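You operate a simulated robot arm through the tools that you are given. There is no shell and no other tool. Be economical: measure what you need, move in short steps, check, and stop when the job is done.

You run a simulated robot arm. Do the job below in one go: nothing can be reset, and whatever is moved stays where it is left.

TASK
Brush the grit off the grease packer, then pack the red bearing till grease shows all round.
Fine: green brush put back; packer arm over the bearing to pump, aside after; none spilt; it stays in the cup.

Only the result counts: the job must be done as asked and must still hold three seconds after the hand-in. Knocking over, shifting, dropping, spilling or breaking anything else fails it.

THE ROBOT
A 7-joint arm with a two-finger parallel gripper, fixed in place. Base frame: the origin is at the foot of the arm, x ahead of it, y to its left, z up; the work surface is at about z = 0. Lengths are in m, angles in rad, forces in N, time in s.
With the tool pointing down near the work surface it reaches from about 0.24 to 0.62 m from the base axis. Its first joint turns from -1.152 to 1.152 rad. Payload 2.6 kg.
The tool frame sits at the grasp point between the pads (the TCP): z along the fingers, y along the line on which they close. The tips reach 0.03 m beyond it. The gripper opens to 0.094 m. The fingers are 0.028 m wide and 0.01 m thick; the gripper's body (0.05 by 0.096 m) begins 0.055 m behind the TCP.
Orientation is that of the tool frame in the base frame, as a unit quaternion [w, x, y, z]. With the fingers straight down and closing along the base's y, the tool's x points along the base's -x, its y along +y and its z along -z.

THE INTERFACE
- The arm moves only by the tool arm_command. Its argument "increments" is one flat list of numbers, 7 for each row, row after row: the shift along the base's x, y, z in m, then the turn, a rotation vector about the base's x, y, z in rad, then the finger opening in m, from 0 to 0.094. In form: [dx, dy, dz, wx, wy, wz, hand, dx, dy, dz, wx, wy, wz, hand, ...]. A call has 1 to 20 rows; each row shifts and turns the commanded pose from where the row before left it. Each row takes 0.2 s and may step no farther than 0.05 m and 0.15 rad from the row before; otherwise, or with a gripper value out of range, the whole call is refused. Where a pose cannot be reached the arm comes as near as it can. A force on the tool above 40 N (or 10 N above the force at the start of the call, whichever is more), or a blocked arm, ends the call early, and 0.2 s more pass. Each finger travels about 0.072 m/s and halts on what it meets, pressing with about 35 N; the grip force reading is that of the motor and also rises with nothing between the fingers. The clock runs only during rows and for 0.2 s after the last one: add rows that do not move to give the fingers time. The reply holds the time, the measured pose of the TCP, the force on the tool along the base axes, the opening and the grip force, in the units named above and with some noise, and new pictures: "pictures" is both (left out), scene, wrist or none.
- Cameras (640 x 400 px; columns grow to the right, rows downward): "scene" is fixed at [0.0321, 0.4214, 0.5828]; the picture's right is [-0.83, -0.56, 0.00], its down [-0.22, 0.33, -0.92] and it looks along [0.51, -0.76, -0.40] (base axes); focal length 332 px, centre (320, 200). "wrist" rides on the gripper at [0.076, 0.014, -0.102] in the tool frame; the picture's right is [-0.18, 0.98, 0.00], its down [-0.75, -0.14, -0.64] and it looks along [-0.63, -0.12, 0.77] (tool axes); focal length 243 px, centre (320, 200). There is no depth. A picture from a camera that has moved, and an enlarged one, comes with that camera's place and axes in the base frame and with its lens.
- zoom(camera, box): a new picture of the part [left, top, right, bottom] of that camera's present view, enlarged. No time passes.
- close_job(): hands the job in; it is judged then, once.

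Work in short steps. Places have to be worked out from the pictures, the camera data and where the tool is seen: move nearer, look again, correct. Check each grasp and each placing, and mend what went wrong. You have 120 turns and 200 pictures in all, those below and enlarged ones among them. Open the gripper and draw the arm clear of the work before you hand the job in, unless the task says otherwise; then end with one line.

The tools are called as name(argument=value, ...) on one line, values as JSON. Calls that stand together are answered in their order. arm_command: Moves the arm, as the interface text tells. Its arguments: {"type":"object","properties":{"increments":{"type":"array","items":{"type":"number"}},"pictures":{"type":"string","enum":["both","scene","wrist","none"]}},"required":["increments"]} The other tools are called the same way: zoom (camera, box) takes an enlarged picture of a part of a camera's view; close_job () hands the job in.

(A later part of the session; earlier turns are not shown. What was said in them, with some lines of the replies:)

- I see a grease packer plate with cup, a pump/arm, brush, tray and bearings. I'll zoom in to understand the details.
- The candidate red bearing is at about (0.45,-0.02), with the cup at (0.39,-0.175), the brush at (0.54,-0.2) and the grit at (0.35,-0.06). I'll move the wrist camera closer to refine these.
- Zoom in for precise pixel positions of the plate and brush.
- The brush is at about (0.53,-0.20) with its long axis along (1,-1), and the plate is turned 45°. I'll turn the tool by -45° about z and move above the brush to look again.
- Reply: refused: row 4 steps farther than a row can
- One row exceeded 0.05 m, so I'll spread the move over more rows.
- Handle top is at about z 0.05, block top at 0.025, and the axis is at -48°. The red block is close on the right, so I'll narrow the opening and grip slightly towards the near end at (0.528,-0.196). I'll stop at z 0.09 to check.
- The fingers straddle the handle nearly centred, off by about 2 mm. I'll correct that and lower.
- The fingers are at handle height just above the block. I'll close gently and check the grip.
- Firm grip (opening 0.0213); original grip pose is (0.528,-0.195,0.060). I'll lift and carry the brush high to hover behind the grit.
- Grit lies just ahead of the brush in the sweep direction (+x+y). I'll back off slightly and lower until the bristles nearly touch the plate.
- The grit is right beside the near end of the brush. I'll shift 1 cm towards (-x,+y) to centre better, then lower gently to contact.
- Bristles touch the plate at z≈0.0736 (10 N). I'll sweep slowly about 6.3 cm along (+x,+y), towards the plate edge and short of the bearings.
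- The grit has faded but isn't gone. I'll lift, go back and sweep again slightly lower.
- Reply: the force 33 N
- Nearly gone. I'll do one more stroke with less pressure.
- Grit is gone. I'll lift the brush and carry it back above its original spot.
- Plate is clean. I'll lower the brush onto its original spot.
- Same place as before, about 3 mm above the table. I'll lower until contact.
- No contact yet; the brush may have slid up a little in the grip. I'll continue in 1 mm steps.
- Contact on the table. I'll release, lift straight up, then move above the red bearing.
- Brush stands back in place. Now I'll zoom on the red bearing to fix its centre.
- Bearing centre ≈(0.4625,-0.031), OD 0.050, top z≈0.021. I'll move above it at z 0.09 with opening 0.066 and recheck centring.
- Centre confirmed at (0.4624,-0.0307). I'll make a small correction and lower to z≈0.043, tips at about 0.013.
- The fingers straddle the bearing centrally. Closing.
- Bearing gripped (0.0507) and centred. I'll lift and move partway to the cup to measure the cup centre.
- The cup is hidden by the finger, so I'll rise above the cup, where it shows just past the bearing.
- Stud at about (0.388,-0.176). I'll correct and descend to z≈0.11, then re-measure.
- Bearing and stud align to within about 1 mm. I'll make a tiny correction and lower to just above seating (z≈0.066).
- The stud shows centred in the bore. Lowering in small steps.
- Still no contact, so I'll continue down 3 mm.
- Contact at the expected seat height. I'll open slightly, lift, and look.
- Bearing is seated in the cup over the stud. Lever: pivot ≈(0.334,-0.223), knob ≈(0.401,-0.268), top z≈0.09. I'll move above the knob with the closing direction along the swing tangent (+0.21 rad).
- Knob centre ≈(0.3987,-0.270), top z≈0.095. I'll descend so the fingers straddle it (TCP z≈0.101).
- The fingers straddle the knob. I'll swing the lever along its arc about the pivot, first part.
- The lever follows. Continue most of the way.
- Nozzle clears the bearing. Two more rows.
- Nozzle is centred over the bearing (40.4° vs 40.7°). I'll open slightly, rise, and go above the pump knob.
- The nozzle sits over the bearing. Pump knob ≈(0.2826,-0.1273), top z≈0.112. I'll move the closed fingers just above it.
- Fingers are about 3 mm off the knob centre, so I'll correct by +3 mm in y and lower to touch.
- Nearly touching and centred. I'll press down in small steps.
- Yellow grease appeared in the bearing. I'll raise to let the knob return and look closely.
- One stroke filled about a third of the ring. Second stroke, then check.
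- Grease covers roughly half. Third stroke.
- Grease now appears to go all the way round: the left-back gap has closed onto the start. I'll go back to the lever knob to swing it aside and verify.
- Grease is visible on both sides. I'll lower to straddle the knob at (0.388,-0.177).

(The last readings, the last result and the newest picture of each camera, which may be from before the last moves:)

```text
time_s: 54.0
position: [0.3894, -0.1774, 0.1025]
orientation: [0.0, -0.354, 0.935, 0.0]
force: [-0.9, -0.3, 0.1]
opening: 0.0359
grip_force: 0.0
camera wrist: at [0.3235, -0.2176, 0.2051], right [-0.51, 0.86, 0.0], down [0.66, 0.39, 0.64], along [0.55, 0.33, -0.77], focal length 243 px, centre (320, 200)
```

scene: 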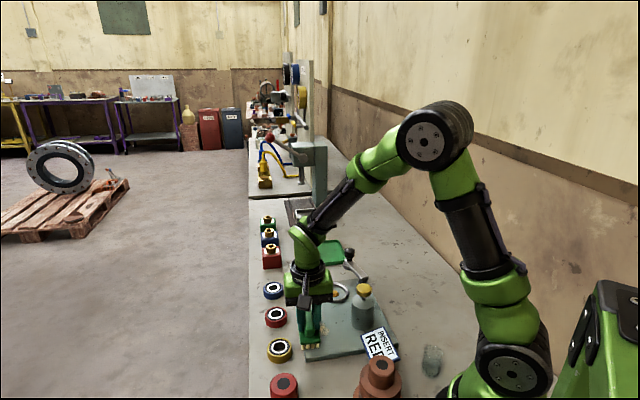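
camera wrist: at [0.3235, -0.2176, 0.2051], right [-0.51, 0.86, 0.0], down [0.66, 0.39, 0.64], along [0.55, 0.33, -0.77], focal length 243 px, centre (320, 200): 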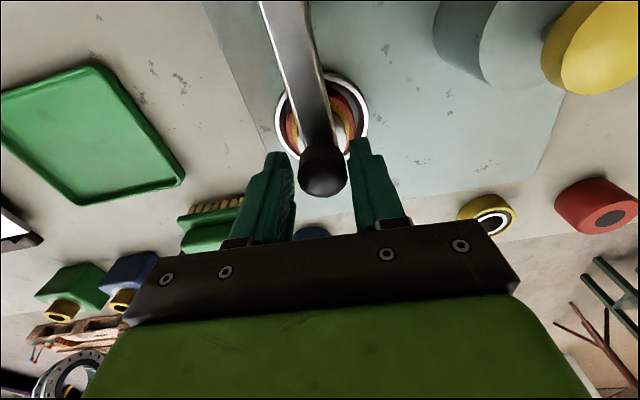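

Straddled. I'll swing the lever back along the arc, first half.

arm_command(increments=[0.0062, -0.0071, 0, 0, 0, -0.123, 0.036, 0.0052, -0.0078, 0, 0, 0, -0.123, 0.036, 0.0042, -0.0084, 0, 0, 0, -0.123, 0.036, 0.0032, -0.0088, 0, 0, 0, -0.123, 0.036, 0.0021, -0.0092, 0, 0, 0, -0.123, 0.036, 0.0009, -0.0093, 0, 0, 0, -0.123, 0.036, 0, 0, 0, 0, 0, 0, 0.036], pictures="wrist")

zoom(camera="scene", box=[290, 230, 390, 310])

```text
time_s: 55.6
position: [0.4094, -0.2271, 0.1039]
orientation: [0.0, 0.009, 1.0, 0.0]
force: [0.1, 0.4, 0.0]
opening: 0.0365
grip_force: 0.7
camera wrist: at [0.3347, -0.2122, 0.2061], right [0.2, 0.98, 0.0], down [0.75, -0.16, 0.64], along [0.63, -0.13, -0.77], focal length 243 px, centre (320, 200)
```

wrist: 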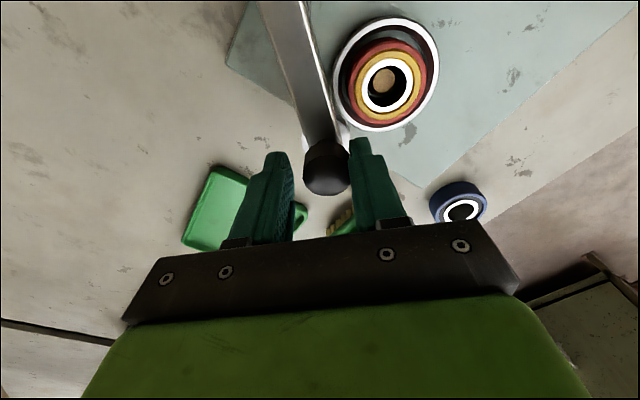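

```text
5.00 times, centred on (340, 270) of scene
camera zoom: at [0.0321, 0.4214, 0.5828], right [-0.83, -0.56, 0.0], down [-0.22, 0.33, -0.92], along [0.51, -0.76, -0.4], focal length 1659 px, centre (220, -150)
```

zoom: 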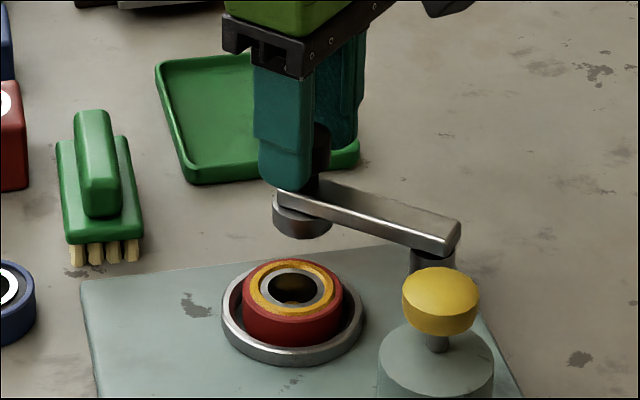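

Grease shows all the way round and none is spilt. I'll check the ring closely and finish the swing.

zoom(camera="wrist", box=[330, 20, 450, 140])

arm_command(increments=[-0.0002, -0.0094, 0, 0, 0, -0.123, 0.036, -0.0014, -0.0093, 0, 0, 0, -0.123, 0.036, -0.0025, -0.0091, 0, 0, 0, -0.123, 0.036, -0.0036, -0.0087, 0, 0, 0, -0.123, 0.036, -0.0046, -0.0082, 0, 0, 0, -0.123, 0.036, 0, 0, 0, 0, 0, 0, 0.036], pictures="wrist")

zoom(camera="scene", box=[290, 230, 390, 310])

```text
3.33 times, centred on (390, 80) of wrist
camera zoom: at [0.3347, -0.2122, 0.2061], right [0.2, 0.98, 0.0], down [0.75, -0.16, 0.64], along [0.63, -0.13, -0.77], focal length 809 px, centre (87, 600)
```

zoom: 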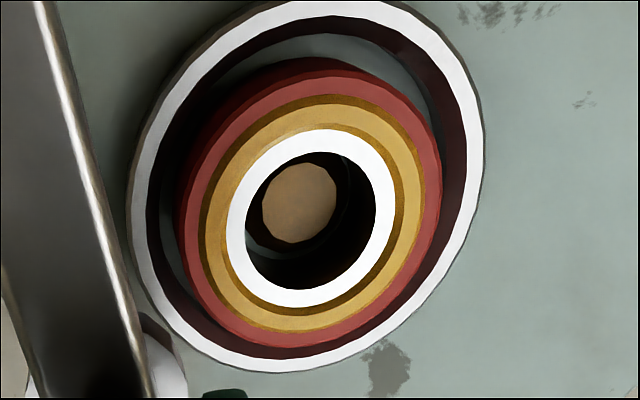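

```text
time_s: 57.0
position: [0.3986, -0.2734, 0.1023]
orientation: [0.0, 0.311, 0.95, 0.0]
force: [0.7, -0.3, 0.0]
opening: 0.0361
grip_force: 0.1
camera wrist: at [0.3442, -0.2161, 0.2052], right [0.73, 0.68, 0.0], down [0.52, -0.56, 0.64], along [0.44, -0.47, -0.77], focal length 243 px, centre (320, 200)
```

wrist: 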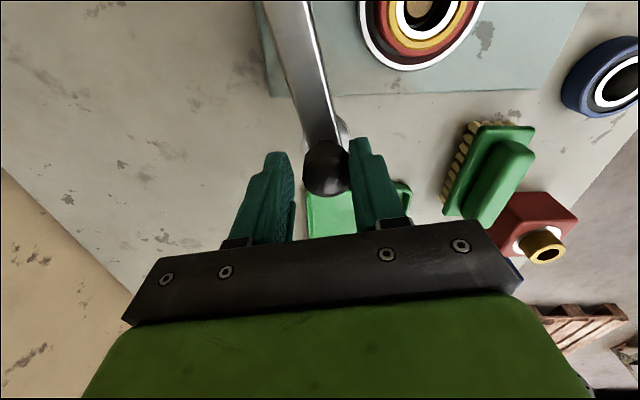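

```text
5.00 times, centred on (340, 270) of scene
camera zoom: at [0.0321, 0.4214, 0.5828], right [-0.83, -0.56, 0.0], down [-0.22, 0.33, -0.92], along [0.51, -0.76, -0.4], focal length 1659 px, centre (220, -150)
```

zoom: 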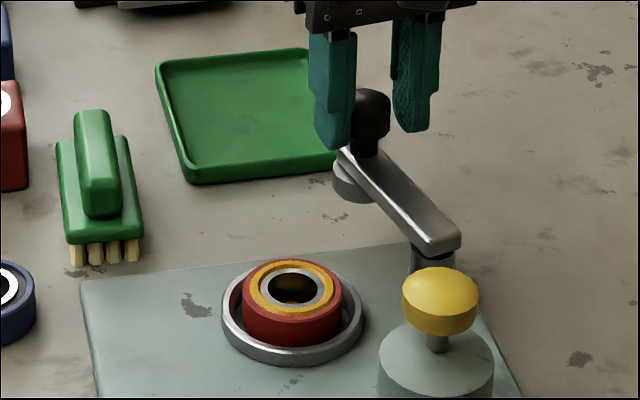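

The full ring is greased and the lever is essentially at its original rest. I'll nudge it 2 mm more, open, and withdraw upwards.

arm_command(increments=[-0.0013, -0.0019, 0, 0, 0, 0, 0.036, 0, 0, 0, 0, 0, 0, 0.05, 0, 0, 0, 0, 0, 0, 0.05, 0, 0, 0.03, 0, 0, 0, 0.05, 0, 0, 0.045, 0, 0, 0, 0.06, 0, 0, 0.045, 0, 0, 0, 0.09, -0.02, 0.01, 0.04, 0, 0, 0, 0.09, -0.03, 0.01, 0.03, 0, 0, 0, 0.09, -0.03, 0.01, 0.03, 0, 0, 0, 0.09, 0, 0, 0, 0, 0, 0, 0.09], pictures="both")

zoom(camera="scene", box=[250, 230, 410, 350])

```text
time_s: 59.2
position: [0.3166, -0.2434, 0.3236]
orientation: [0.0, 0.31, 0.951, 0.0]
force: [0.3, 1.0, 0.6]
opening: 0.0899
grip_force: 0.0
camera wrist: at [0.2644, -0.1869, 0.4262], right [0.73, 0.68, 0.0], down [0.53, -0.56, 0.64], along [0.44, -0.47, -0.77], focal length 243 px, centre (320, 200)
```

scene: 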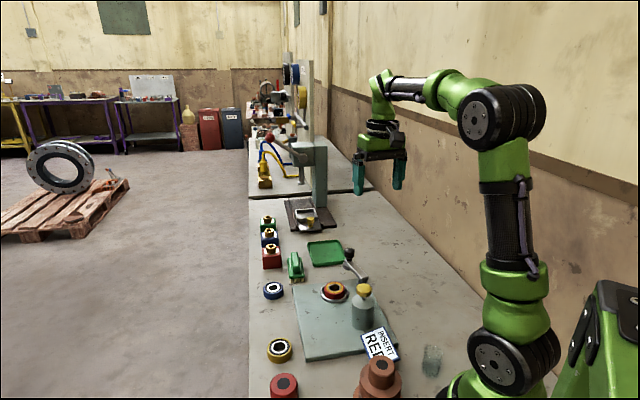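
wrist: 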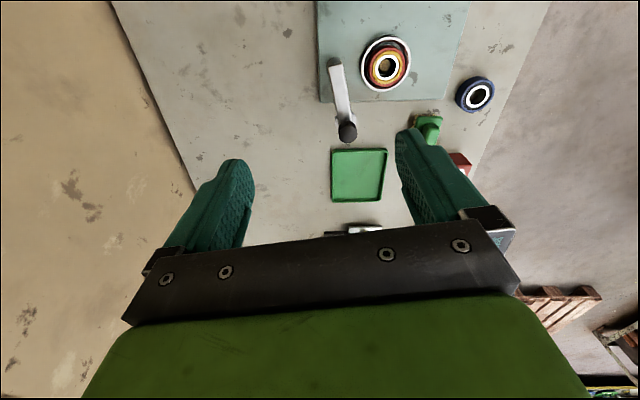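

```text
3.33 times, centred on (330, 290) of scene
camera zoom: at [0.0321, 0.4214, 0.5828], right [-0.83, -0.56, 0.0], down [-0.22, 0.33, -0.92], along [0.51, -0.76, -0.4], focal length 1106 px, centre (287, -100)
```

zoom: 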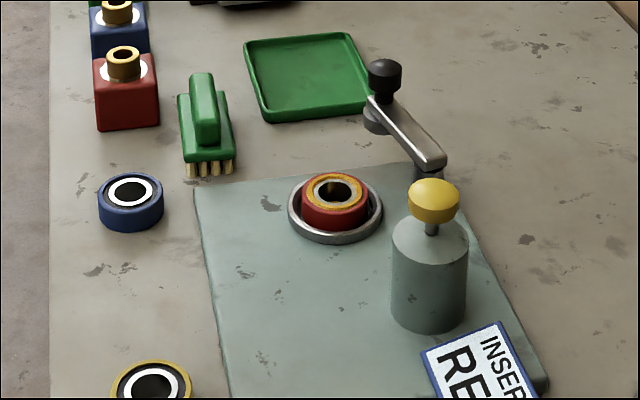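

The grit is gone, the brush is on its original spot, and the lever is aside. The bearing sits in the cup with a full grease ring and the arm is clear, so I'm handing in.

close_job()

```text
The job is handed in.
```

The grit is brushed off the packer, and the red bearing sits in the cup with grease all round and none seen spilt. The packer arm is aside, and the green brush is back where it first stood, beside the green tray.
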